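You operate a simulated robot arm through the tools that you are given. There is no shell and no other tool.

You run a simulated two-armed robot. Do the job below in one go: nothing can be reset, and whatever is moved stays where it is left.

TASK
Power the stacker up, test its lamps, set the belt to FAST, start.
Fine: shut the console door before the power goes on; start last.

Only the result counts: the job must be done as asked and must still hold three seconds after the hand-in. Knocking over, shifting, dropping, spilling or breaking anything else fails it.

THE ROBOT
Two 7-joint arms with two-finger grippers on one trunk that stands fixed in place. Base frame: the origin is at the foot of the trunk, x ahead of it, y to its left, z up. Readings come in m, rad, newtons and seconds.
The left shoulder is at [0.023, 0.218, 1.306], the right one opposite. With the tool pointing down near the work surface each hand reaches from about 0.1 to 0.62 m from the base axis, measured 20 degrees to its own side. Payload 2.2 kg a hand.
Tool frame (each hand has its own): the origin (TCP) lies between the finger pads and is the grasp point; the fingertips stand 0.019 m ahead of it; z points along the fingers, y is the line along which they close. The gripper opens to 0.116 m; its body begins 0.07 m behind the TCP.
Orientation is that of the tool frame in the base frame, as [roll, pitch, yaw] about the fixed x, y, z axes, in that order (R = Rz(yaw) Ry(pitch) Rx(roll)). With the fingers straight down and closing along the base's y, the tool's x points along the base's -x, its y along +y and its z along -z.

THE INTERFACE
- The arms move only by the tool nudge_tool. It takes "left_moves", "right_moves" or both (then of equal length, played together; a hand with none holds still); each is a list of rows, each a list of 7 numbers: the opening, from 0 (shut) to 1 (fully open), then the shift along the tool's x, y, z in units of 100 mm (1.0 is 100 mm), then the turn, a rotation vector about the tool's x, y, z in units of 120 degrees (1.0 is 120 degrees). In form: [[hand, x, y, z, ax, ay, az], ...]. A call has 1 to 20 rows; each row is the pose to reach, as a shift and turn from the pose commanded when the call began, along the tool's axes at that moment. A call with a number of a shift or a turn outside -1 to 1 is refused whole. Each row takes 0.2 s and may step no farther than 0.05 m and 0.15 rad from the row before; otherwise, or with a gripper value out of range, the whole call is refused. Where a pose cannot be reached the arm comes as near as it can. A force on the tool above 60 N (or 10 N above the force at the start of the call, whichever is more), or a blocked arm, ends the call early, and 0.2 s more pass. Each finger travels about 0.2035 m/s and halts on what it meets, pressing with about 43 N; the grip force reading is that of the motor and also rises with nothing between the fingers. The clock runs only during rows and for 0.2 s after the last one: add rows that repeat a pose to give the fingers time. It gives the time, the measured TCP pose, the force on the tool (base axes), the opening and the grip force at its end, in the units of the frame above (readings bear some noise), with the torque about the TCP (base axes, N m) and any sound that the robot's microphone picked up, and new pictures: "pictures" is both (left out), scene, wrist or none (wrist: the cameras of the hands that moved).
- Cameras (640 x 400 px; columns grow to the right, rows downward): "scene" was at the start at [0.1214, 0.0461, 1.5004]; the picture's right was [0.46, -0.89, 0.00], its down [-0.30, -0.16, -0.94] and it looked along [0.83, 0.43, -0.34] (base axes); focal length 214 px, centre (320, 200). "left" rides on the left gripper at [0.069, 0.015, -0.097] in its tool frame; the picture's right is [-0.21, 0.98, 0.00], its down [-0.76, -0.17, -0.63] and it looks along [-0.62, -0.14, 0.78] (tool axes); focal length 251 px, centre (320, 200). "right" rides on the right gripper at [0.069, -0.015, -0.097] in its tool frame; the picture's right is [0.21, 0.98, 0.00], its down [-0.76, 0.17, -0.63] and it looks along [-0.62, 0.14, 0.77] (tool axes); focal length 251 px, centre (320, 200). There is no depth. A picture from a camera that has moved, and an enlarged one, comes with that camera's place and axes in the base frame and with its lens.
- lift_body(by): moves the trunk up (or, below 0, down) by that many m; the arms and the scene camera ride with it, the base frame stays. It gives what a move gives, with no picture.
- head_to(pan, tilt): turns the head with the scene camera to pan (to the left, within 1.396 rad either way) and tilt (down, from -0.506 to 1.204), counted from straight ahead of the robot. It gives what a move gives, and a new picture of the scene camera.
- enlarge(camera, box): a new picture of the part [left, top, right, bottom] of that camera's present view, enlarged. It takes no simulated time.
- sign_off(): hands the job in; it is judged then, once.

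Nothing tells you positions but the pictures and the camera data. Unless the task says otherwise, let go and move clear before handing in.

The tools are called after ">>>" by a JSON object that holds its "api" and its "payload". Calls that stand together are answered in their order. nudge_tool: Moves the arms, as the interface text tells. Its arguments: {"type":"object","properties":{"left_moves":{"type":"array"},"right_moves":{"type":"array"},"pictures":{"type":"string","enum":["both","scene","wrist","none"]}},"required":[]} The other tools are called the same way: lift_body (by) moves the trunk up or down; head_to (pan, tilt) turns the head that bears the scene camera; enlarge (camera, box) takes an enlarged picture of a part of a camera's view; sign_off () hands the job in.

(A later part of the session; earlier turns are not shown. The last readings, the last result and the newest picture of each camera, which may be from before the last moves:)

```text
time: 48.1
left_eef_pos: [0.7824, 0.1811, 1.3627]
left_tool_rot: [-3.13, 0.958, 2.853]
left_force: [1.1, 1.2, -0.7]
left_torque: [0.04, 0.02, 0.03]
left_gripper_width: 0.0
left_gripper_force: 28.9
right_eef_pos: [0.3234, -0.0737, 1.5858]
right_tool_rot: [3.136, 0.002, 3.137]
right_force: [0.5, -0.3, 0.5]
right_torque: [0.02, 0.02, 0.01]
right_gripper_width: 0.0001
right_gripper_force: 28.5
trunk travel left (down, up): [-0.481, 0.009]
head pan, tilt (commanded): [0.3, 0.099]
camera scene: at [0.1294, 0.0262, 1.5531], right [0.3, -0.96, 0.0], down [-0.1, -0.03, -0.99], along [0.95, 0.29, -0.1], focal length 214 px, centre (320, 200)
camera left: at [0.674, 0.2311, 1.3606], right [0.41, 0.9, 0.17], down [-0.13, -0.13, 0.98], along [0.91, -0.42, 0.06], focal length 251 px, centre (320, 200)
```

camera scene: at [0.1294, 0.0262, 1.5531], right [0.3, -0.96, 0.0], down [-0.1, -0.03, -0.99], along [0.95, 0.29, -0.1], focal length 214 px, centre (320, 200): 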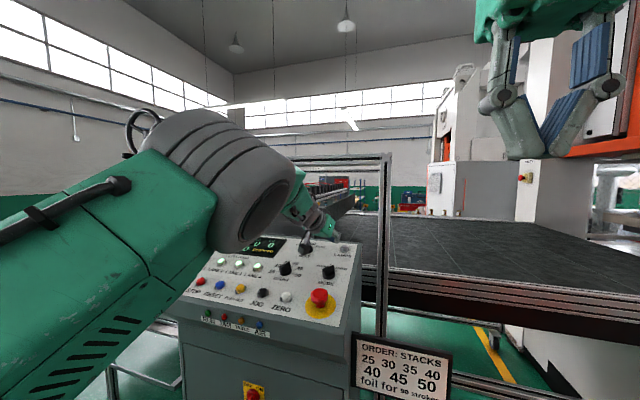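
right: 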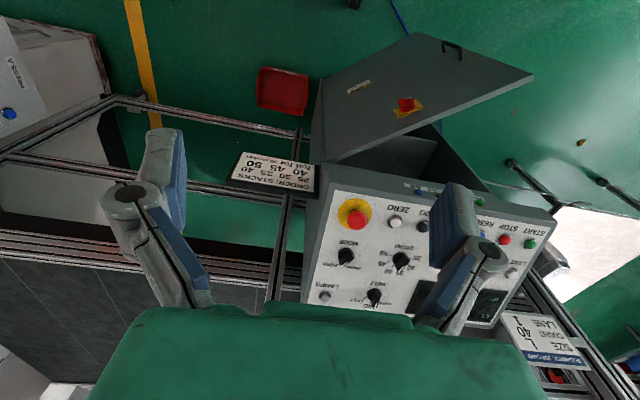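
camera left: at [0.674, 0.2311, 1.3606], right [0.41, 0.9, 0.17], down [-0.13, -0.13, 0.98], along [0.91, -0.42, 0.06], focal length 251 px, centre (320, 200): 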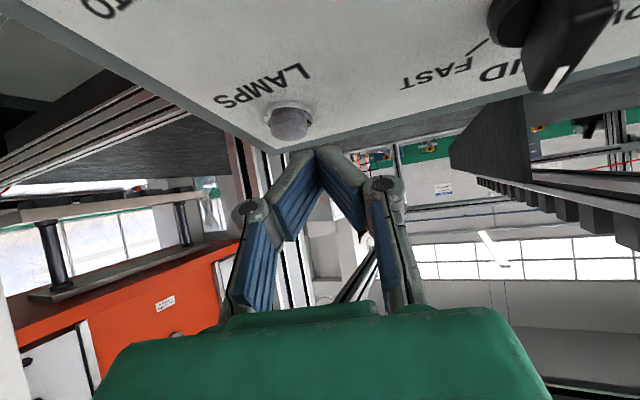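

I'm about 2 cm short of the button. I'll hold briefly to let the arm settle, then close in based on the measured pose.

>>> {"api": "nudge_tool", "payload": {"left_moves": [[0, 0, 0, 0, 0, 0, 0], [0, 0, 0, 0, 0, 0, 0]], "pictures": "none"}}

```text
time: 48.7
left_eef_pos: [0.7838, 0.1831, 1.36]
left_tool_rot: [-3.131, 0.953, 2.85]
left_force: [0.7, -0.3, -0.4]
left_torque: [0.01, 0.0, -0.01]
left_gripper_width: 0.0001
left_gripper_force: 28.7
right_eef_pos: [0.3229, -0.0724, 1.5851]
right_tool_rot: [3.139, 0.002, 3.141]
right_force: [-0.6, 0.3, 0.6]
right_torque: [0.04, 0.0, -0.01]
right_gripper_width: 0.0
right_gripper_force: 28.3
trunk travel left (down, up): [-0.481, 0.009]
head pan, tilt (commanded): [0.3, 0.099]
```

>>> {"api": "nudge_tool", "payload": {"left_moves": [[0, -0.02, -0.1, 0.09, 0, 0, 0], [0, -0.042, -0.19, 0.18, 0, 0, 0], [0, -0.042, -0.19, 0.18, 0, 0, 0]], "pictures": "both"}}

```text
time: 49.5
left_eef_pos: [0.7931, 0.1559, 1.3548]
left_tool_rot: [-3.137, 0.956, 2.842]
left_force: [0.4, -0.7, 0.6]
left_torque: [-0.02, -0.03, 0.01]
left_gripper_width: 0.0
left_gripper_force: 28.6
right_eef_pos: [0.3221, -0.072, 1.5855]
right_tool_rot: [3.137, 0.001, 3.14]
right_force: [-0.2, -0.2, -0.4]
right_torque: [-0.02, 0.01, 0.01]
right_gripper_width: 0.0
right_gripper_force: 28.3
trunk travel left (down, up): [-0.481, 0.009]
head pan, tilt (commanded): [0.3, 0.099]
camera scene: at [0.1292, 0.027, 1.5531], right [0.3, -0.96, 0.0], down [-0.1, -0.03, -0.99], along [0.95, 0.29, -0.1], focal length 214 px, centre (320, 200)
camera left: at [0.6843, 0.2057, 1.3537], right [0.41, 0.9, 0.17], down [-0.13, -0.13, 0.98], along [0.9, -0.42, 0.06], focal length 251 px, centre (320, 200)
```

scene: 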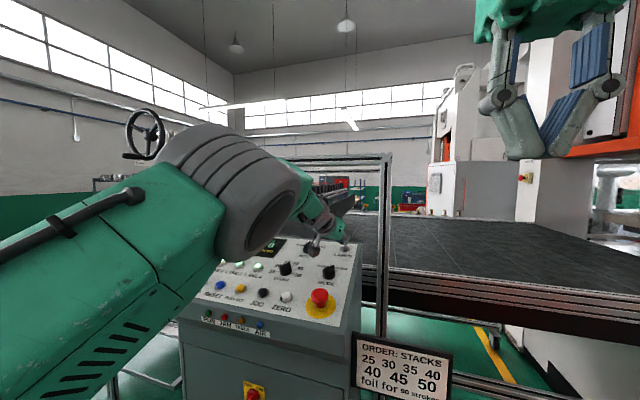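
left: 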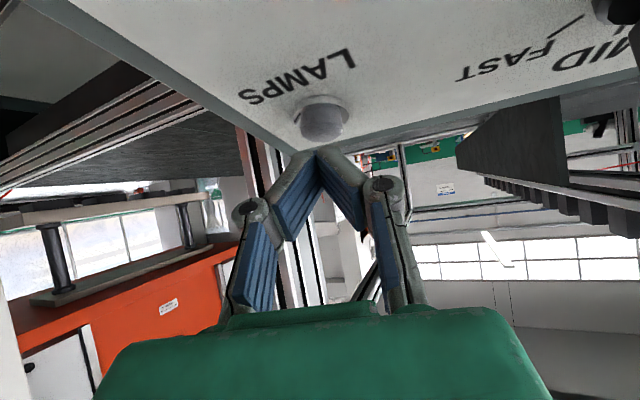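

The fingertip is at about [0.808, 0.152, 1.344], just above and behind the LAMPS cap. I'll press down along the panel normal in small steps.

>>> {"api": "nudge_tool", "payload": {"left_moves": [[0, 0.025, 0.006, 0.03, 0, 0, 0], [0, 0.05, 0.013, 0.06, 0, 0, 0], [0, 0.076, 0.02, 0.091, 0, 0, 0], [0, 0.101, 0.026, 0.121, 0, 0, 0], [0, 0.126, 0.032, 0.151, 0, 0, 0]], "pictures": "both"}}

```text
time: 50.7
left_eef_pos: [0.7987, 0.153, 1.3407]
left_tool_rot: [3.128, 0.962, 2.824]
left_force: [-0.6, 1.3, 11.2]
left_torque: [0.08, -0.11, 0.05]
left_gripper_width: 0.0
left_gripper_force: 28.2
right_eef_pos: [0.3211, -0.0715, 1.5852]
right_tool_rot: [3.138, 0.004, 3.14]
right_force: [0.3, -1.0, -1.1]
right_torque: [0.03, -0.03, 0.03]
right_gripper_width: 0.0
right_gripper_force: 28.6
trunk travel left (down, up): [-0.481, 0.009]
head pan, tilt (commanded): [0.3, 0.099]
heard: click
camera scene: at [0.1267, 0.0275, 1.5535], right [0.3, -0.96, 0.0], down [-0.1, -0.03, -0.99], along [0.95, 0.29, -0.1], focal length 214 px, centre (320, 200)
camera left: at [0.689, 0.2038, 1.3375], right [0.41, 0.89, 0.18], down [-0.13, -0.14, 0.98], along [0.9, -0.43, 0.06], focal length 251 px, centre (320, 200)
```

scene: 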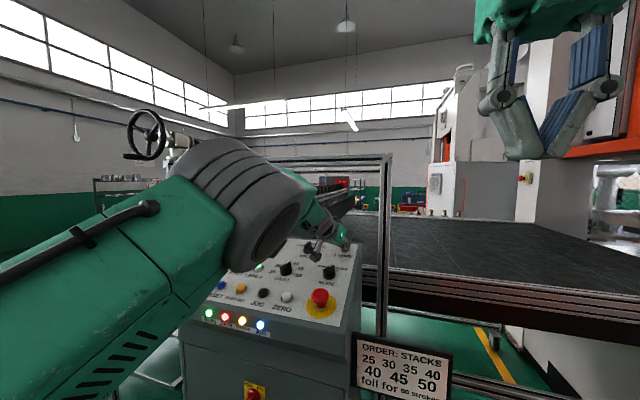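
left: 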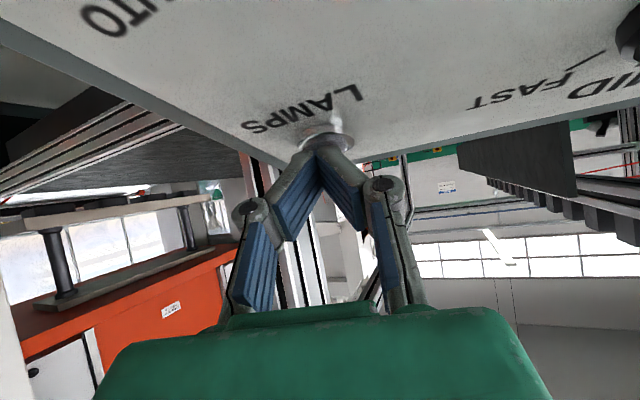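

Click heard, and RUN/JAM/TABLE/AIR are all lit: the lamp test is working. I'll hold it for a couple of seconds so it counts properly.

>>> {"api": "nudge_tool", "payload": {"left_moves": [[0, 0, 0, 0, 0, 0, 0], [0, 0, 0, 0, 0, 0, 0], [0, 0, 0, 0, 0, 0, 0], [0, 0, 0, 0, 0, 0, 0], [0, 0, 0, 0, 0, 0, 0], [0, 0, 0, 0, 0, 0, 0], [0, 0, 0, 0, 0, 0, 0], [0, 0, 0, 0, 0, 0, 0], [0, 0, 0, 0, 0, 0, 0], [0, 0, 0, 0, 0, 0, 0]], "pictures": "scene"}}

>>> {"api": "enlarge", "payload": {"camera": "scene", "box": [180, 220, 380, 345]}}

```text
time: 52.9
left_eef_pos: [0.7928, 0.1507, 1.3336]
left_tool_rot: [3.131, 0.953, 2.821]
left_force: [-18.9, 2.8, 8.6]
left_torque: [0.05, 0.19, 0.14]
left_gripper_width: 0.0002
left_gripper_force: 28.4
right_eef_pos: [0.3175, -0.0715, 1.5857]
right_tool_rot: [3.136, 0.005, 3.141]
right_force: [0.9, 0.3, 0.3]
right_torque: [0.0, 0.02, 0.02]
right_gripper_width: 0.0
right_gripper_force: 28.5
trunk travel left (down, up): [-0.481, 0.009]
head pan, tilt (commanded): [0.3, 0.099]
camera scene: at [0.1204, 0.0281, 1.5538], right [0.3, -0.96, 0.0], down [-0.09, -0.03, -1.0], along [0.95, 0.29, -0.1], focal length 214 px, centre (320, 200)
```

scene: 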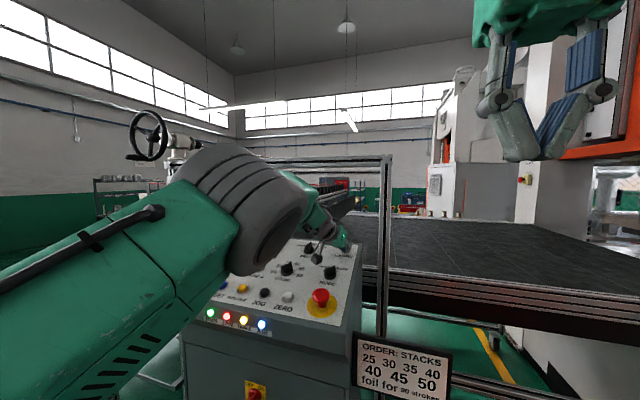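

```text
3.20 times, centred on (280, 282) of scene
camera zoom: at [0.1204, 0.0281, 1.5538], right [0.3, -0.96, 0.0], down [-0.09, -0.03, -1.0], along [0.95, 0.29, -0.1], focal length 686 px, centre (448, -64)
```

zoom: 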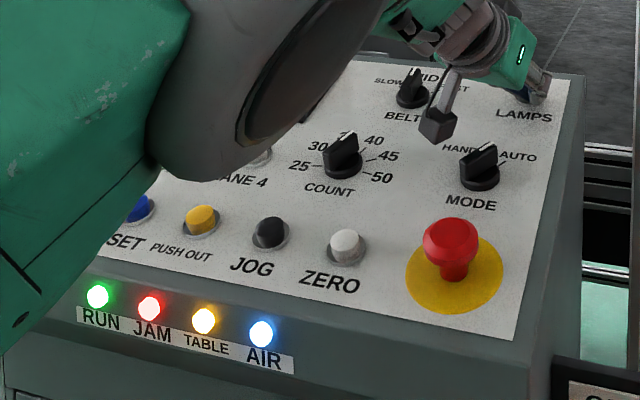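

All four lamps lit; the test is done. I'll lift straight off the button now.

>>> {"api": "nudge_tool", "payload": {"left_moves": [[0, -0.16, 0, -0.12, 0, 0, 0], [0, -0.33, 0, -0.23, 0, 0, 0], [0, -0.49, 0, -0.35, 0, 0, 0], [0, -0.49, 0, -0.35, 0, 0, 0]], "pictures": "both"}}

```text
time: 53.9
left_eef_pos: [0.8009, 0.1533, 1.384]
left_tool_rot: [3.141, 0.943, 2.836]
left_force: [0.8, -0.1, 0.1]
left_torque: [0.02, 0.07, -0.01]
left_gripper_width: 0.0
left_gripper_force: 28.3
right_eef_pos: [0.3255, -0.0729, 1.5854]
right_tool_rot: [3.135, 0.001, 3.137]
right_force: [-0.7, 0.6, -0.3]
right_torque: [-0.01, -0.01, 0.01]
right_gripper_width: 0.0
right_gripper_force: 28.3
trunk travel left (down, up): [-0.481, 0.009]
head pan, tilt (commanded): [0.3, 0.099]
camera scene: at [0.1299, 0.0272, 1.553], right [0.3, -0.96, 0.0], down [-0.1, -0.03, -0.99], along [0.95, 0.29, -0.1], focal length 214 px, centre (320, 200)
camera left: at [0.6918, 0.2036, 1.3847], right [0.41, 0.89, 0.17], down [-0.11, -0.14, 0.98], along [0.9, -0.43, 0.04], focal length 251 px, centre (320, 200)
```

scene: 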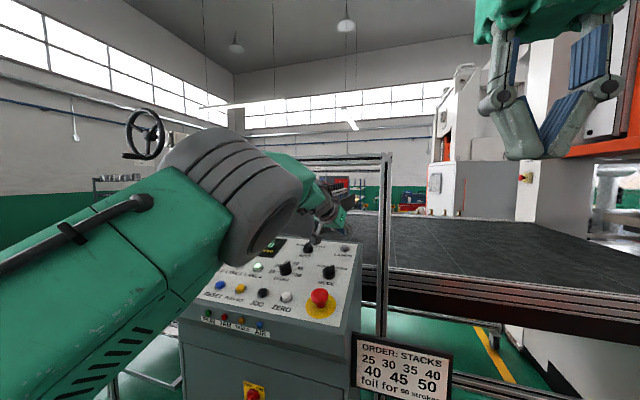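
left: 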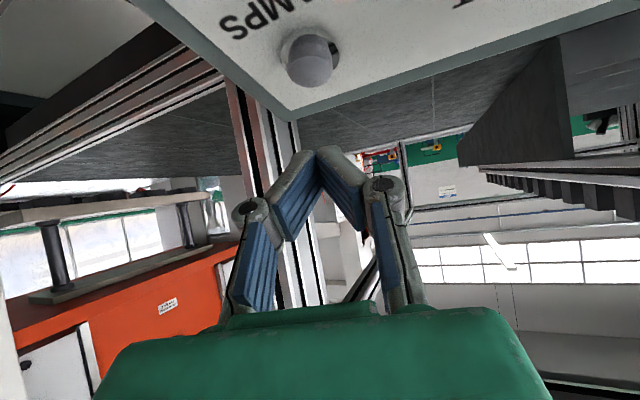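

LAMPS has sprung back and the indicator lamps are off again. Next is BELT, axis near [0.79, 0.272]; I'll hover in front of it with heading straight ahead, 45° pitch, fingers opened to straddle the ridge.

>>> {"api": "nudge_tool", "payload": {"left_moves": [[0, 0.1, 0.24, -0.2, -0.028, 0.019, -0.024], [0, 0.2, 0.49, -0.41, -0.056, 0.037, -0.047], [0, 0.3, 0.73, -0.61, -0.083, 0.056, -0.071], [0.4, 0.397, 0.976, -0.818, -0.111, 0.074, -0.095], [0.4, 0.397, 0.976, -0.818, -0.111, 0.074, -0.095], [0.4, 0.397, 0.976, -0.818, -0.111, 0.074, -0.095]], "pictures": "both"}}

```text
time: 55.5
left_eef_pos: [0.7431, 0.2905, 1.364]
left_tool_rot: [-3.12, 0.735, -3.105]
left_force: [-0.6, -0.6, 0.1]
left_torque: [-0.02, -0.01, 0.0]
left_gripper_width: 0.0464
left_gripper_force: 0.0
right_eef_pos: [0.3175, -0.0715, 1.5858]
right_tool_rot: [3.138, 0.006, 3.138]
right_force: [0.1, -0.1, -0.6]
right_torque: [0.04, -0.01, 0.0]
right_gripper_width: 0.0
right_gripper_force: 28.5
trunk travel left (down, up): [-0.481, 0.009]
head pan, tilt (commanded): [0.3, 0.099]
stopped in row 6 (left hand): the arm was blocked; the commanded pose is now the measured one
camera scene: at [0.1285, 0.0275, 1.5532], right [0.3, -0.96, 0.0], down [-0.1, -0.03, -0.99], along [0.95, 0.29, -0.1], focal length 214 px, centre (320, 200)
camera left: at [0.6262, 0.3042, 1.3885], right [0.14, 0.98, 0.13], down [0.14, -0.15, 0.98], along [0.98, -0.11, -0.16], focal length 251 px, centre (320, 200)
```

scene: 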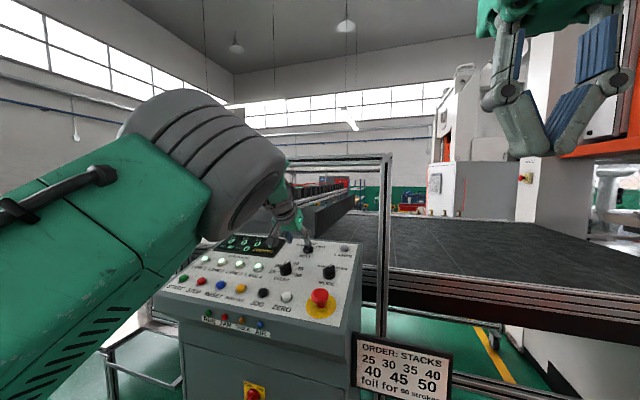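
left: 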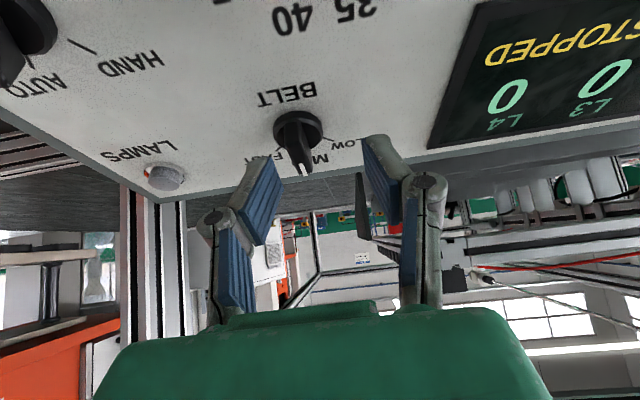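

The arm stopped a bit lower than planned but above the knob. I'll zoom in on BELT between the fingers.

>>> {"api": "enlarge", "payload": {"camera": "left", "box": [220, 70, 400, 210]}}

>>> {"api": "enlarge", "payload": {"camera": "scene", "box": [220, 190, 360, 290]}}

```text
2.86 times, centred on (310, 140) of left
camera zoom: at [0.6262, 0.3042, 1.3885], right [0.14, 0.98, 0.13], down [0.14, -0.15, 0.98], along [0.98, -0.11, -0.16], focal length 718 px, centre (349, 371)
```

zoom: 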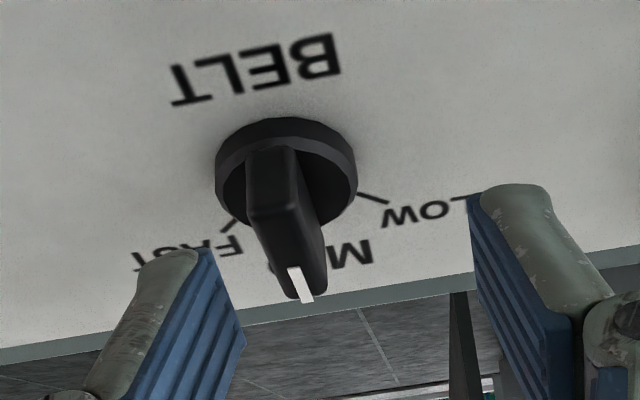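

```text
4.00 times, centred on (290, 240) of scene
camera zoom: at [0.1285, 0.0275, 1.5532], right [0.3, -0.96, 0.0], down [-0.1, -0.03, -0.99], along [0.95, 0.29, -0.1], focal length 858 px, centre (440, 40)
```

zoom: 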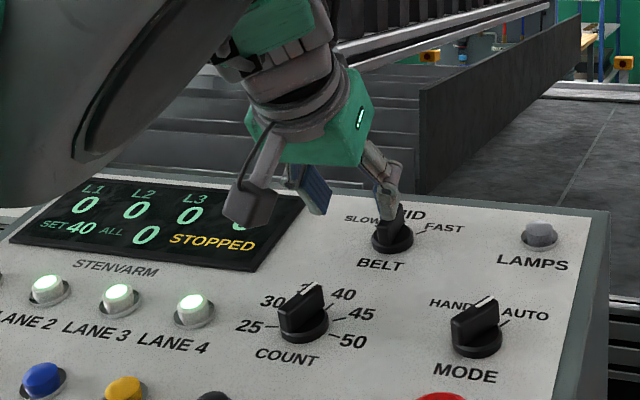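

The fingers are clear of the knob (tip about 2 cm short and above). I'll do a brief hold to see whether the arm is settled before making fine moves.

>>> {"api": "nudge_tool", "payload": {"left_moves": [[0.4, 0, 0, 0, 0, 0, 0], [0.4, 0, 0, 0, 0, 0, 0], [0.4, 0, 0, 0, 0, 0, 0]], "pictures": "none"}}

```text
time: 56.3
left_eef_pos: [0.7439, 0.2893, 1.3676]
left_tool_rot: [-3.115, 0.738, -3.103]
left_force: [-0.7, 0.7, 1.1]
left_torque: [0.05, 0.02, 0.01]
left_gripper_width: 0.0463
left_gripper_force: 0.1
right_eef_pos: [0.3182, -0.0718, 1.5868]
right_tool_rot: [3.139, 0.005, 3.14]
right_force: [0.0, -0.5, 0.1]
right_torque: [-0.05, -0.03, -0.01]
right_gripper_width: 0.0
right_gripper_force: 28.6
trunk travel left (down, up): [-0.481, 0.009]
head pan, tilt (commanded): [0.3, 0.099]
```

>>> {"api": "enlarge", "payload": {"camera": "right", "box": [0, 0, 640, 400]}}

>>> {"api": "enlarge", "payload": {"camera": "scene", "box": [0, 0, 640, 400]}}

>>> {"api": "enlarge", "payload": {"camera": "left", "box": [0, 0, 640, 400]}}

```text
1.00 times, centred on (320, 200) of right (not enlarged: the box is as wide or as high as the picture)
camera zoom: at [0.2495, -0.087, 1.6827], right [-0.21, 0.98, 0.0], down [0.75, 0.16, 0.64], along [0.62, 0.14, -0.77], focal length 251 px, centre (320, 200)
```

zoom: 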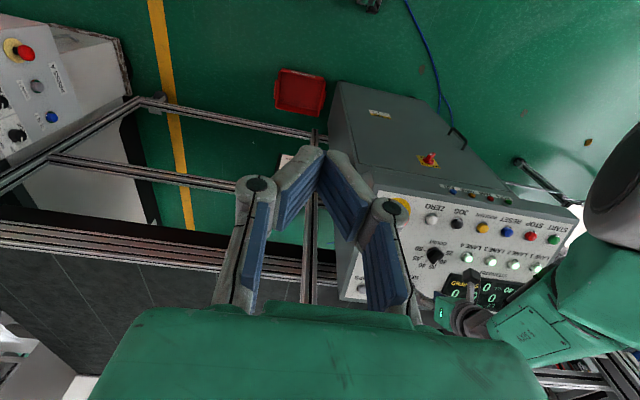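

```text
1.00 times, centred on (320, 200) of scene (not enlarged: the box is as wide or as high as the picture)
camera zoom: at [0.1286, 0.0279, 1.5531], right [0.3, -0.96, 0.0], down [-0.1, -0.03, -0.99], along [0.95, 0.29, -0.1], focal length 214 px, centre (320, 200)
```

zoom: 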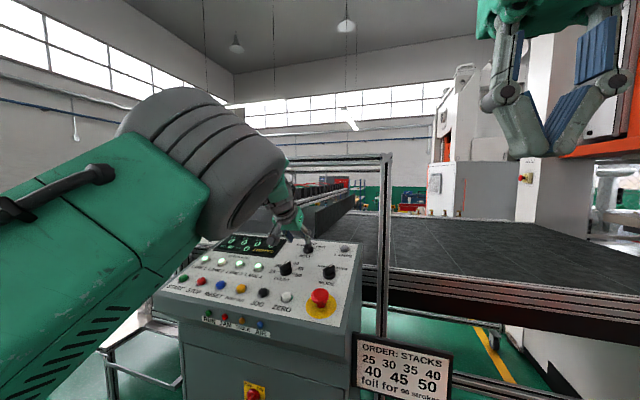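

```text
1.00 times, centred on (320, 200) of left (not enlarged: the box is as wide or as high as the picture)
camera zoom: at [0.6266, 0.3031, 1.3903], right [0.14, 0.98, 0.13], down [0.14, -0.14, 0.98], along [0.98, -0.12, -0.15], focal length 251 px, centre (320, 200)
```

zoom: 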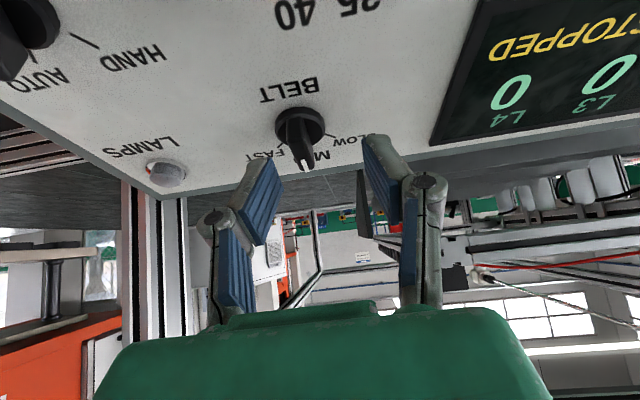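

The ridge sits about 1 cm to the right of the tool axis, between the fingers. I'll move in about 4 cm so the tips flank the near half of the ridge, staying above the base disc.

>>> {"api": "nudge_tool", "payload": {"left_moves": [[0.4, 0.02, 0, 0.13, 0, 0, 0], [0.4, 0.04, -0.01, 0.26, 0, 0, 0], [0.4, 0.05, -0.02, 0.33, 0, 0, 0], [0.4, 0.05, -0.02, 0.33, 0, 0, 0]], "pictures": "both"}}

```text
time: 57.3
left_eef_pos: [0.7629, 0.2913, 1.3415]
left_tool_rot: [-3.108, 0.743, -3.09]
left_force: [1.1, -1.0, 0.1]
left_torque: [0.05, -0.01, 0.01]
left_gripper_width: 0.0464
left_gripper_force: 0.3
right_eef_pos: [0.3195, -0.072, 1.5864]
right_tool_rot: [3.138, 0.005, 3.141]
right_force: [0.1, -0.2, -0.6]
right_torque: [0.02, 0.03, -0.02]
right_gripper_width: 0.0002
right_gripper_force: 28.5
trunk travel left (down, up): [-0.481, 0.009]
head pan, tilt (commanded): [0.3, 0.099]
camera scene: at [0.1296, 0.0274, 1.553], right [0.3, -0.96, 0.0], down [-0.1, -0.03, -0.99], along [0.95, 0.29, -0.1], focal length 214 px, centre (320, 200)
camera left: at [0.6461, 0.3043, 1.3643], right [0.13, 0.98, 0.12], down [0.13, -0.14, 0.98], along [0.98, -0.11, -0.15], focal length 251 px, centre (320, 200)
```

scene: 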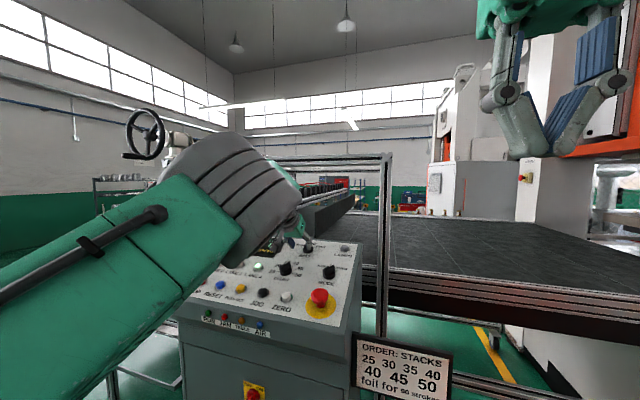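
left: 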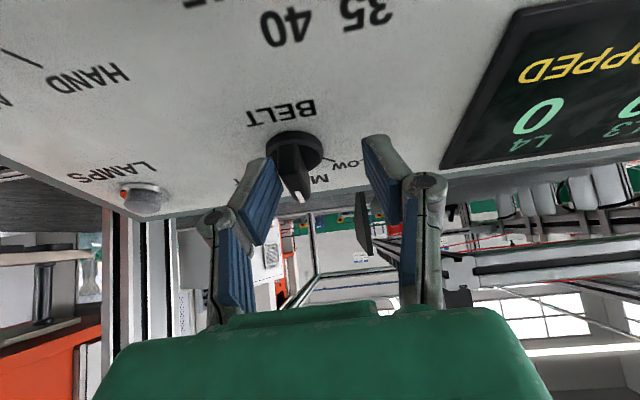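

>>> {"api": "enlarge", "payload": {"camera": "left", "box": [220, 90, 420, 220]}}

>>> {"api": "enlarge", "payload": {"camera": "scene", "box": [250, 200, 370, 290]}}

```text
3.08 times, centred on (320, 155) of left
camera zoom: at [0.6461, 0.3043, 1.3643], right [0.13, 0.98, 0.12], down [0.13, -0.14, 0.98], along [0.98, -0.11, -0.15], focal length 774 px, centre (320, 338)
```

zoom: 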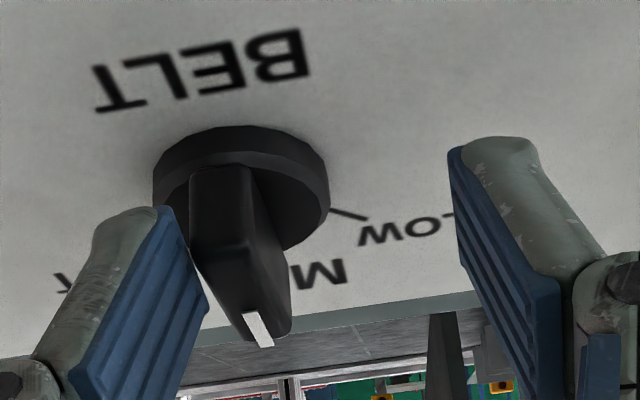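

```text
4.44 times, centred on (310, 245) of scene
camera zoom: at [0.1296, 0.0274, 1.553], right [0.3, -0.96, 0.0], down [-0.1, -0.03, -0.99], along [0.95, 0.29, -0.1], focal length 953 px, centre (364, 0)
```

zoom: 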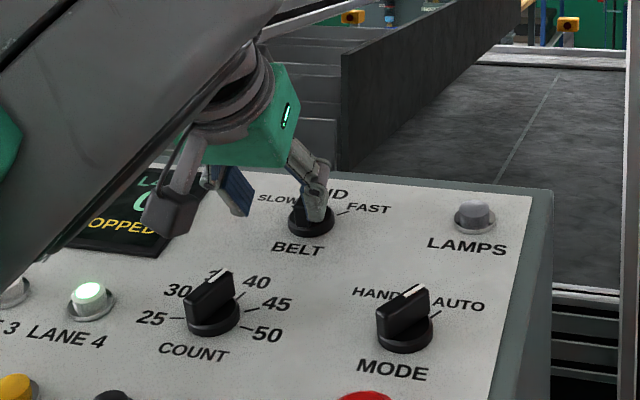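

The right-hand finger is just beside the ridge's near end. I'll go in another 8 mm and then push left (+y) in small steps, which turns the pointer clockwise toward FAST.

>>> {"api": "nudge_tool", "payload": {"left_moves": [[0.4, 0.01, 0, 0.05, 0, 0, 0], [0.4, 0.01, 0, 0.09, 0, 0, 0], [0.4, 0.01, 0.04, 0.09, 0, 0, 0], [0.4, 0.01, 0.08, 0.09, 0, 0, 0], [0.4, 0.01, 0.12, 0.09, 0, 0, 0], [0.4, 0.01, 0.12, 0.09, 0, 0, 0]], "pictures": "both"}}

```text
time: 58.7
left_eef_pos: [0.767, 0.2961, 1.3345]
left_tool_rot: [-3.125, 0.745, -3.11]
left_force: [0.4, -10.2, 1.3]
left_torque: [-0.11, 0.13, -0.2]
left_gripper_width: 0.0533
left_gripper_force: 5.2
right_eef_pos: [0.3172, -0.0746, 1.5865]
right_tool_rot: [3.133, 0.006, 3.139]
right_force: [0.6, 0.4, -0.3]
right_torque: [0.01, -0.02, -0.02]
right_gripper_width: 0.0002
right_gripper_force: 28.6
trunk travel left (down, up): [-0.481, 0.009]
head pan, tilt (commanded): [0.3, 0.099]
camera scene: at [0.1288, 0.0225, 1.5532], right [0.3, -0.96, 0.0], down [-0.1, -0.03, -0.99], along [0.95, 0.29, -0.1], focal length 214 px, centre (320, 200)
camera left: at [0.6509, 0.3088, 1.358], right [0.14, 0.98, 0.13], down [0.13, -0.15, 0.98], along [0.98, -0.12, -0.15], focal length 251 px, centre (320, 200)
```

scene: 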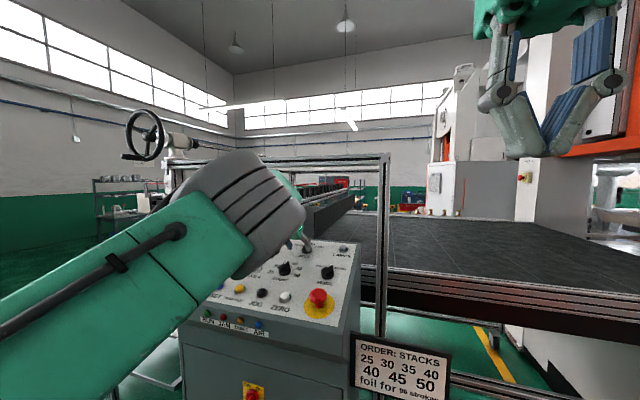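
left: 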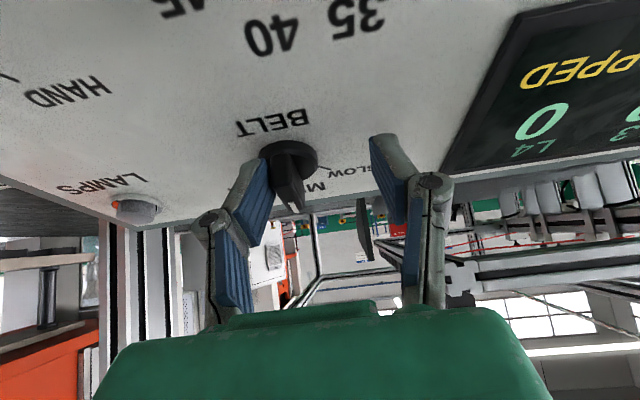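

>>> {"api": "enlarge", "payload": {"camera": "left", "box": [220, 100, 420, 230]}}

```text
3.08 times, centred on (320, 165) of left
camera zoom: at [0.6509, 0.3088, 1.358], right [0.14, 0.98, 0.13], down [0.13, -0.15, 0.98], along [0.98, -0.12, -0.15], focal length 774 px, centre (320, 308)
```

zoom: 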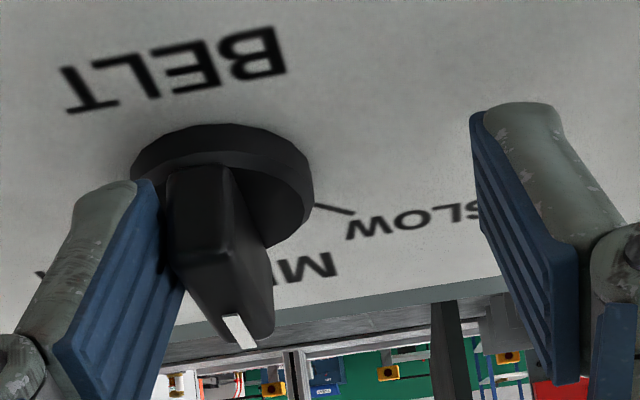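

The pad is against the ridge's near end (10 N), with the finger yielding a little; the knob has barely moved. I'll push further left in small steps.

>>> {"api": "nudge_tool", "payload": {"left_moves": [[0.4, 0, 0.04, 0, 0, 0, 0], [0.4, 0, 0.08, 0, 0, 0, 0], [0.4, 0, 0.12, 0, 0, 0, 0], [0.4, 0, 0.16, 0, 0, 0, 0], [0.4, 0, 0.2, 0, 0, 0, 0], [0.4, 0, 0.2, 0, 0, 0, 0]], "pictures": "wrist"}}

>>> {"api": "enlarge", "payload": {"camera": "left", "box": [200, 100, 400, 230]}}

```text
time: 60.1
left_eef_pos: [0.7642, 0.3034, 1.3338]
left_tool_rot: [-3.133, 0.736, -3.129]
left_force: [-24.3, -23.3, -13.3]
left_torque: [0.59, 0.66, -1.1]
left_gripper_width: 0.061
left_gripper_force: 11.4
right_eef_pos: [0.3154, -0.0792, 1.5862]
right_tool_rot: [3.133, 0.009, 3.139]
right_force: [-0.7, -0.4, 0.5]
right_torque: [-0.05, 0.01, 0.0]
right_gripper_width: 0.0002
right_gripper_force: 28.1
trunk travel left (down, up): [-0.481, 0.009]
head pan, tilt (commanded): [0.3, 0.099]
camera left: at [0.6479, 0.3186, 1.3581], right [0.15, 0.98, 0.14], down [0.14, -0.16, 0.98], along [0.98, -0.13, -0.16], focal length 251 px, centre (320, 200)
```

left: 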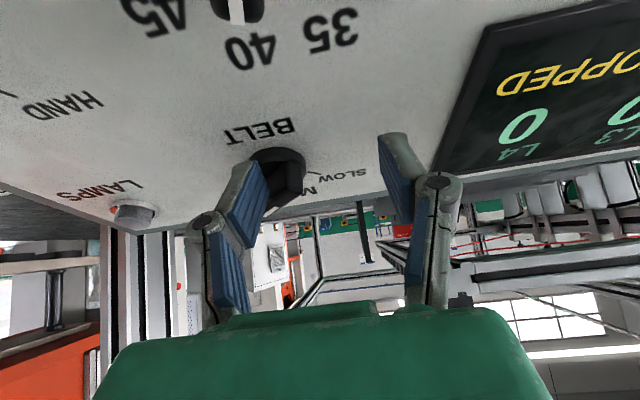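

```text
3.08 times, centred on (300, 165) of left
camera zoom: at [0.6479, 0.3186, 1.3581], right [0.15, 0.98, 0.14], down [0.14, -0.16, 0.98], along [0.98, -0.13, -0.16], focal length 774 px, centre (382, 308)
```

zoom: 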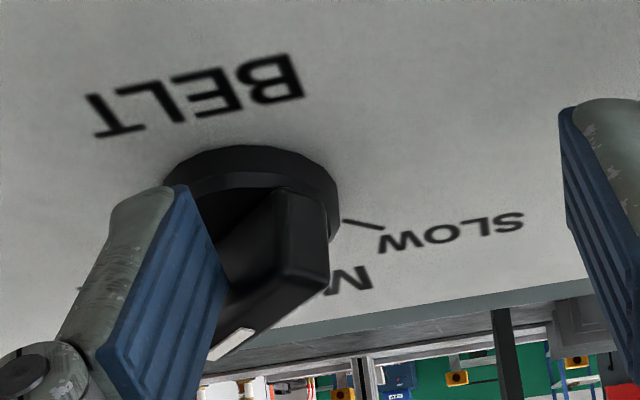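

The knob has swung toward FAST. I'll ease the pressure, back out, and check whether it sits in the FAST position.

>>> {"api": "nudge_tool", "payload": {"left_moves": [[0.4, 0, -0.06, 0, 0, 0, 0], [0.4, 0, -0.12, 0, 0, 0, 0], [0.4, 0, -0.12, -0.15, 0, 0, 0], [0.4, 0, -0.12, -0.4, 0, 0, 0], [0.4, -0.1, -0.12, -0.5, 0, 0, 0], [0.4, -0.1, -0.12, -0.5, 0, 0, 0]], "pictures": "both"}}

>>> {"api": "enlarge", "payload": {"camera": "left", "box": [200, 60, 420, 200]}}

>>> {"api": "enlarge", "payload": {"camera": "scene", "box": [250, 200, 370, 290]}}

```text
time: 61.5
left_eef_pos: [0.7446, 0.3195, 1.3683]
left_tool_rot: [-3.095, 0.731, -3.074]
left_force: [-0.3, -0.3, 0.1]
left_torque: [-0.02, 0.02, 0.01]
left_gripper_width: 0.0463
left_gripper_force: 0.1
right_eef_pos: [0.3215, -0.0727, 1.5859]
right_tool_rot: [3.133, 0.0, -3.139]
right_force: [1.5, -1.3, -1.3]
right_torque: [0.09, 0.19, 0.03]
right_gripper_width: 0.0001
right_gripper_force: 28.4
trunk travel left (down, up): [-0.481, 0.009]
head pan, tilt (commanded): [0.3, 0.099]
camera scene: at [0.1309, 0.0302, 1.5528], right [0.3, -0.96, 0.0], down [-0.1, -0.03, -0.99], along [0.95, 0.29, -0.1], focal length 214 px, centre (320, 200)
camera left: at [0.6274, 0.331, 1.3941], right [0.12, 0.99, 0.11], down [0.14, -0.13, 0.98], along [0.98, -0.1, -0.16], focal length 251 px, centre (320, 200)
```

scene: 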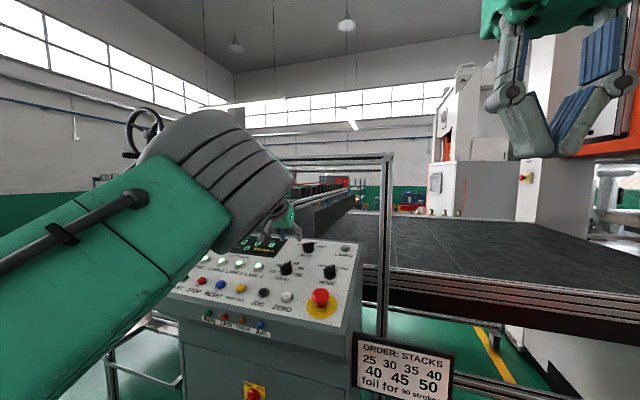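
left: 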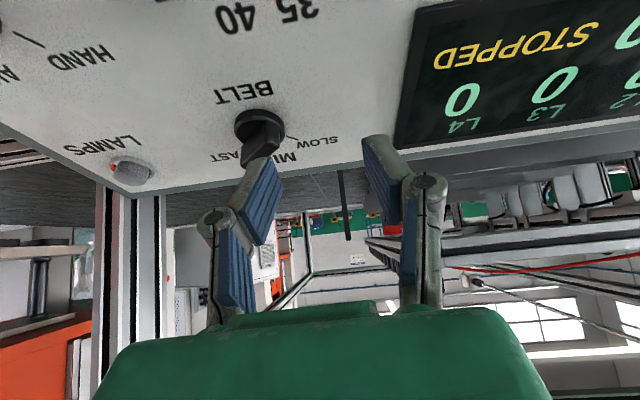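

```text
2.86 times, centred on (310, 130) of left
camera zoom: at [0.6274, 0.331, 1.3941], right [0.12, 0.99, 0.11], down [0.14, -0.13, 0.98], along [0.98, -0.1, -0.16], focal length 718 px, centre (349, 400)
```

zoom: 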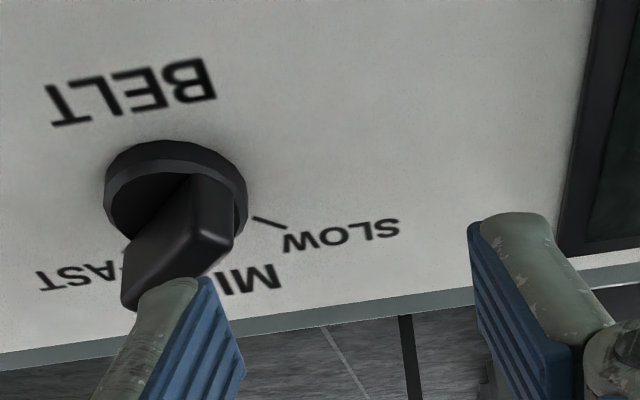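

```text
4.44 times, centred on (310, 245) of scene
camera zoom: at [0.1309, 0.0302, 1.5528], right [0.3, -0.96, 0.0], down [-0.1, -0.03, -0.99], along [0.95, 0.29, -0.1], focal length 953 px, centre (364, 0)
```

zoom: 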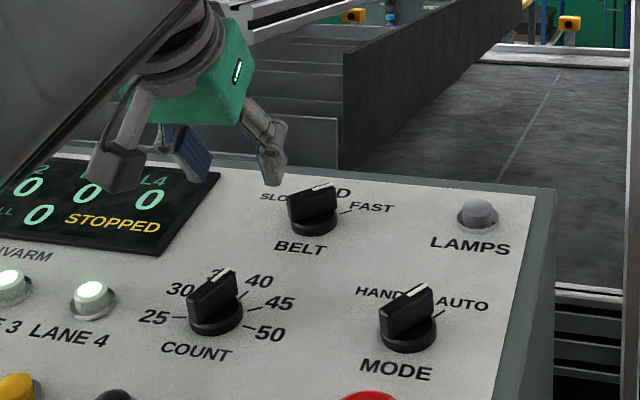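

BELT now points right, toward FAST. I'll raise the hand clear and take a closer look at the pointer and tick.

>>> {"api": "nudge_tool", "payload": {"left_moves": [[0, -0.2, 0.0, -0.25, 0, 0, 0], [0, -0.4, 0.0, -0.5, 0, 0, 0], [0, -0.5, 0.0, -0.8, 0, 0, 0], [0, -0.5, 0.0, -0.8, 0, 0, 0]], "pictures": "both"}}

>>> {"api": "enlarge", "payload": {"camera": "scene", "box": [280, 225, 365, 285]}}

>>> {"api": "enlarge", "payload": {"camera": "left", "box": [140, 0, 380, 180]}}

```text
time: 62.7
left_eef_pos: [0.7239, 0.3325, 1.4584]
left_tool_rot: [-3.09, 0.721, -3.053]
left_force: [0.1, -0.9, -0.3]
left_torque: [0.01, 0.0, 0.03]
left_gripper_width: 0.0
left_gripper_force: 27.6
right_eef_pos: [0.3157, -0.0767, 1.5865]
right_tool_rot: [3.134, 0.008, 3.138]
right_force: [-0.2, 0.3, 0.1]
right_torque: [-0.01, 0.0, 0.01]
right_gripper_width: 0.0003
right_gripper_force: 28.1
trunk travel left (down, up): [-0.481, 0.009]
head pan, tilt (commanded): [0.3, 0.099]
stopped in row 4 (left hand): the arm was blocked; the commanded pose is now the measured one
camera scene: at [0.1293, 0.0245, 1.5531], right [0.3, -0.96, 0.0], down [-0.1, -0.03, -0.99], along [0.95, 0.29, -0.1], focal length 214 px, centre (320, 200)
camera left: at [0.6068, 0.3426, 1.4828], right [0.11, 0.99, 0.1], down [0.16, -0.12, 0.98], along [0.98, -0.09, -0.17], focal length 251 px, centre (320, 200)
```

scene: 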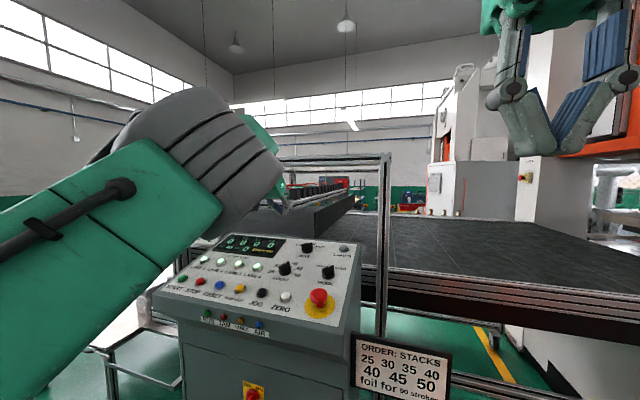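
left: 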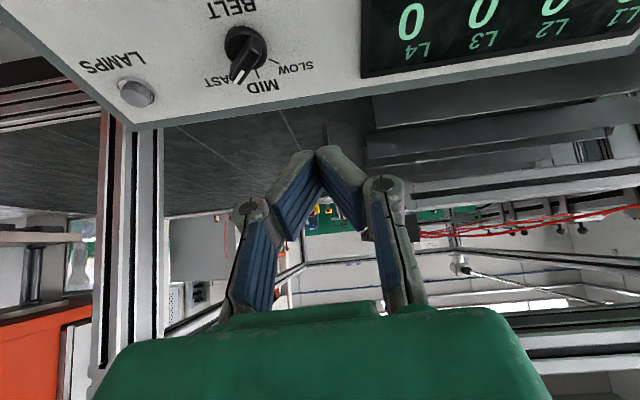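

```text
6.67 times, centred on (322, 255) of scene
camera zoom: at [0.1293, 0.0245, 1.5531], right [0.3, -0.96, 0.0], down [-0.1, -0.03, -0.99], along [0.95, 0.29, -0.1], focal length 1430 px, centre (303, -167)
```

zoom: 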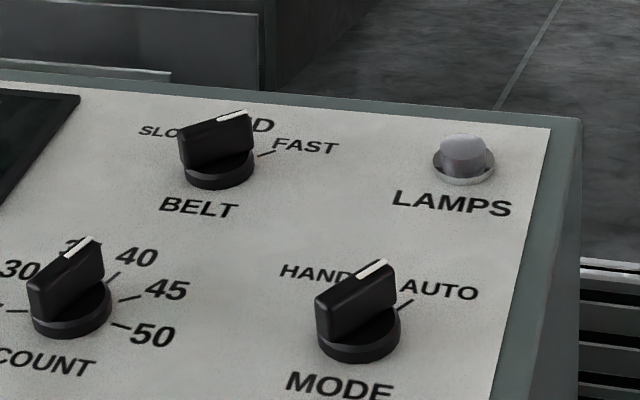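

```text
2.22 times, centred on (260, 90) of left
camera zoom: at [0.6068, 0.3426, 1.4828], right [0.11, 0.99, 0.1], down [0.16, -0.12, 0.98], along [0.98, -0.09, -0.17], focal length 559 px, centre (453, 444)
```

zoom: 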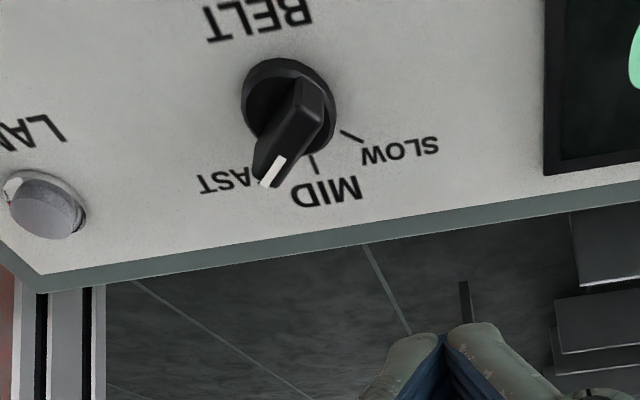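

>>> {"api": "enlarge", "payload": {"camera": "scene", "box": [292, 232, 332, 262]}}

>>> {"api": "enlarge", "payload": {"camera": "left", "box": [195, 0, 315, 90]}}

>>> {"api": "enlarge", "payload": {"camera": "right", "box": [330, 180, 530, 320]}}

```text
13.33 times, centred on (312, 247) of scene
camera zoom: at [0.1293, 0.0245, 1.5531], right [0.3, -0.96, 0.0], down [-0.1, -0.03, -0.99], along [0.95, 0.29, -0.1], focal length 2860 px, centre (427, -427)
```

zoom: 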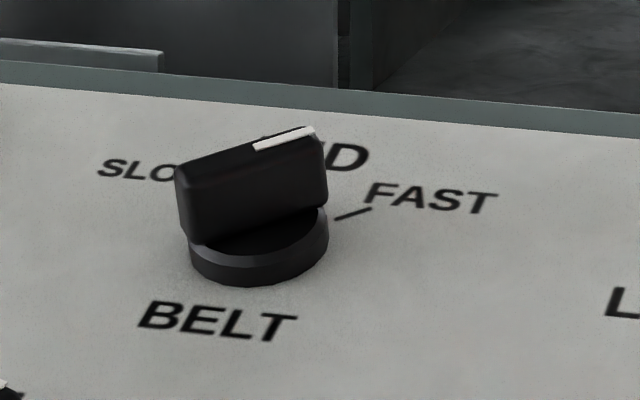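

```text
4.44 times, centred on (255, 45) of left
camera zoom: at [0.6068, 0.3426, 1.4828], right [0.11, 0.99, 0.1], down [0.16, -0.12, 0.98], along [0.98, -0.09, -0.17], focal length 1118 px, centre (609, 889)
```

zoom: 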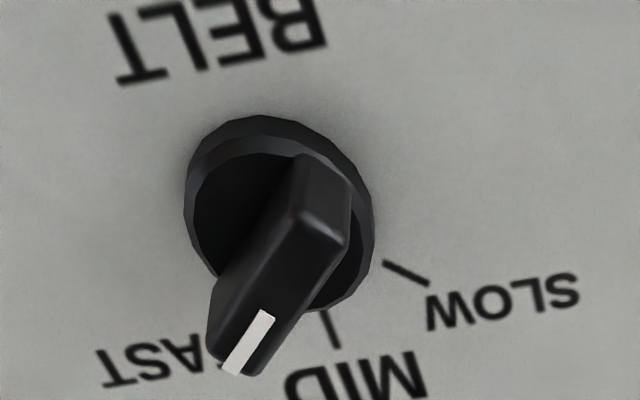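

```text
2.86 times, centred on (430, 250) of right
camera zoom: at [0.2465, -0.0924, 1.6828], right [-0.21, 0.98, 0.0], down [0.75, 0.16, 0.64], along [0.62, 0.14, -0.77], focal length 718 px, centre (6, 57)
```

zoom: 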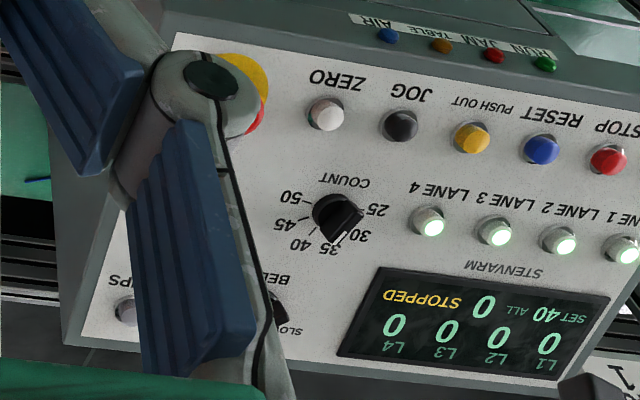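

The white mark is parallel to the FAST tick, so BELT is at FAST. Next is START; I'll take the left hand high and left toward a hover above it at [0.60, 0.60].

>>> {"api": "nudge_tool", "payload": {"left_moves": [[0, 0.12, 0.25, -0.12, 0, 0, 0], [0, 0.23, 0.5, -0.23, 0, 0, 0], [0, 0.35, 0.75, -0.34, 0, 0, 0], [0, 0.46, 0.98, -0.46, 0, 0, 0], [0, 0.46, 0.98, -0.46, 0, 0, 0]], "pictures": "scene"}}

```text
time: 63.9
left_eef_pos: [0.6538, 0.4203, 1.4657]
left_tool_rot: [-3.096, 0.733, -3.071]
left_force: [0.4, -0.6, -0.1]
left_torque: [-0.02, 0.01, -0.01]
left_gripper_width: 0.0
left_gripper_force: 28.5
right_eef_pos: [0.3153, -0.0747, 1.587]
right_tool_rot: [3.136, 0.005, 3.139]
right_force: [0.5, -0.8, 0.3]
right_torque: [0.01, 0.0, 0.01]
right_gripper_width: 0.0
right_gripper_force: 28.6
trunk travel left (down, up): [-0.481, 0.009]
head pan, tilt (commanded): [0.3, 0.099]
camera scene: at [0.1281, 0.0272, 1.5532], right [0.3, -0.96, 0.0], down [-0.1, -0.03, -0.99], along [0.95, 0.29, -0.1], focal length 214 px, centre (320, 200)
```

scene: 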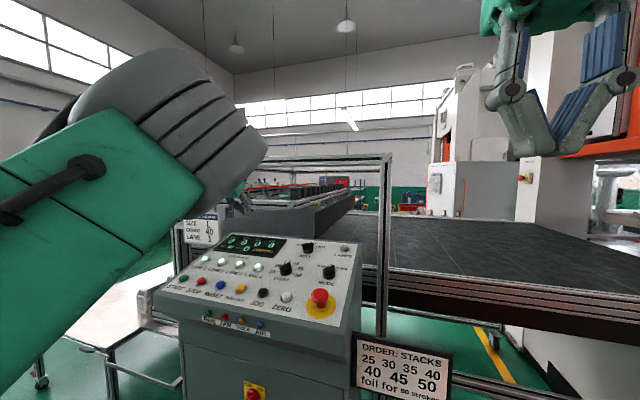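

Moving well. Continue left over the START corner, still high.

>>> {"api": "nudge_tool", "payload": {"left_moves": [[0, 0.12, 0.25, -0.05, 0, 0, 0], [0, 0.23, 0.5, -0.1, 0, 0, 0], [0, 0.35, 0.75, -0.14, 0, 0, 0], [0, 0.46, 0.975, -0.18, 0, 0, 0], [0, 0.46, 0.975, -0.18, 0, 0, 0]], "pictures": "both"}}

```text
time: 65.1
left_eef_pos: [0.6051, 0.5169, 1.4427]
left_tool_rot: [-3.094, 0.732, -3.07]
left_force: [-0.3, -0.3, 0.2]
left_torque: [-0.01, -0.01, 0.05]
left_gripper_width: 0.0
left_gripper_force: 28.8
right_eef_pos: [0.3161, -0.0722, 1.5866]
right_tool_rot: [3.14, 0.005, 3.138]
right_force: [-0.1, -0.3, 0.3]
right_torque: [0.02, -0.01, -0.02]
right_gripper_width: 0.0
right_gripper_force: 28.1
trunk travel left (down, up): [-0.481, 0.009]
head pan, tilt (commanded): [0.3, 0.099]
camera scene: at [0.1282, 0.0297, 1.5531], right [0.3, -0.96, 0.0], down [-0.1, -0.03, -0.99], along [0.95, 0.29, -0.1], focal length 214 px, centre (320, 200)
camera left: at [0.4886, 0.5284, 1.4684], right [0.12, 0.99, 0.11], down [0.15, -0.13, 0.98], along [0.98, -0.1, -0.16], focal length 251 px, centre (320, 200)
```

scene: 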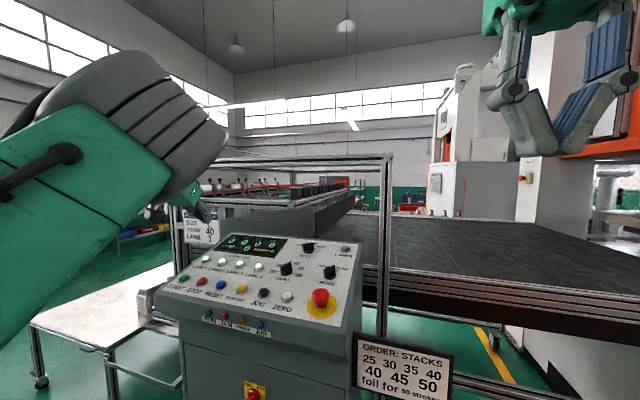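
left: 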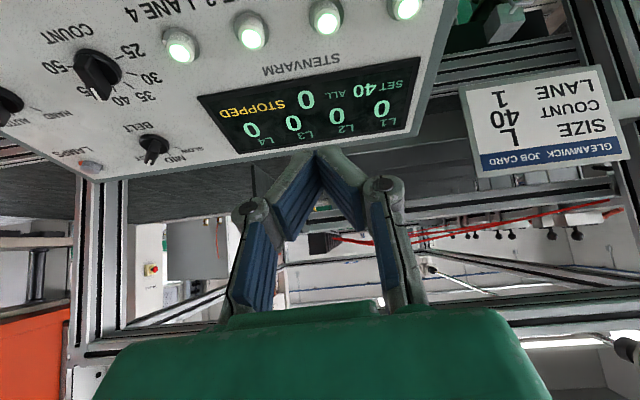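

From here I can confirm MODE AUTO, COUNT 40 and BELT FAST, with the display showing STOPPED. I'll now come down to hover just in front of and above START.

>>> {"api": "nudge_tool", "payload": {"left_moves": [[0, 0.23, 0.22, 0.13, 0, 0, 0], [0, 0.45, 0.44, 0.27, 0, 0, 0], [0, 0.68, 0.66, 0.4, 0, 0, 0], [0, 0.907, 0.878, 0.533, 0, 0, 0], [0, 0.907, 0.878, 0.533, 0, 0, 0]], "pictures": "both"}}

```text
time: 66.3
left_eef_pos: [0.5677, 0.6021, 1.3396]
left_tool_rot: [-3.095, 0.73, -3.07]
left_force: [1.1, -1.3, -0.6]
left_torque: [-0.04, -0.01, 0.0]
left_gripper_width: 0.0
left_gripper_force: 28.4
right_eef_pos: [0.3145, -0.0736, 1.5871]
right_tool_rot: [3.136, 0.004, 3.139]
right_force: [0.3, 0.2, -0.1]
right_torque: [0.01, 0.01, -0.01]
right_gripper_width: 0.0
right_gripper_force: 28.0
trunk travel left (down, up): [-0.481, 0.009]
head pan, tilt (commanded): [0.3, 0.099]
camera scene: at [0.1282, 0.0305, 1.5531], right [0.3, -0.96, 0.0], down [-0.1, -0.03, -0.99], along [0.95, 0.29, -0.1], focal length 214 px, centre (320, 200)
camera left: at [0.4519, 0.6137, 1.3644], right [0.12, 0.99, 0.11], down [0.15, -0.13, 0.98], along [0.98, -0.1, -0.16], focal length 251 px, centre (320, 200)
```

scene: 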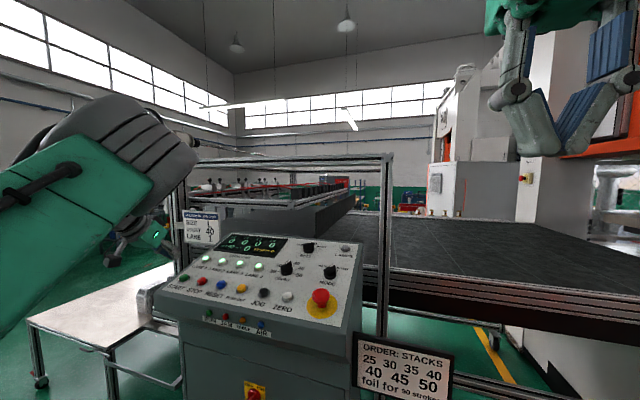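
left: 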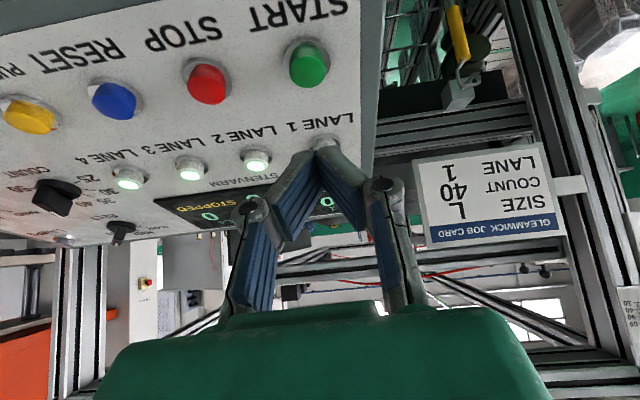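

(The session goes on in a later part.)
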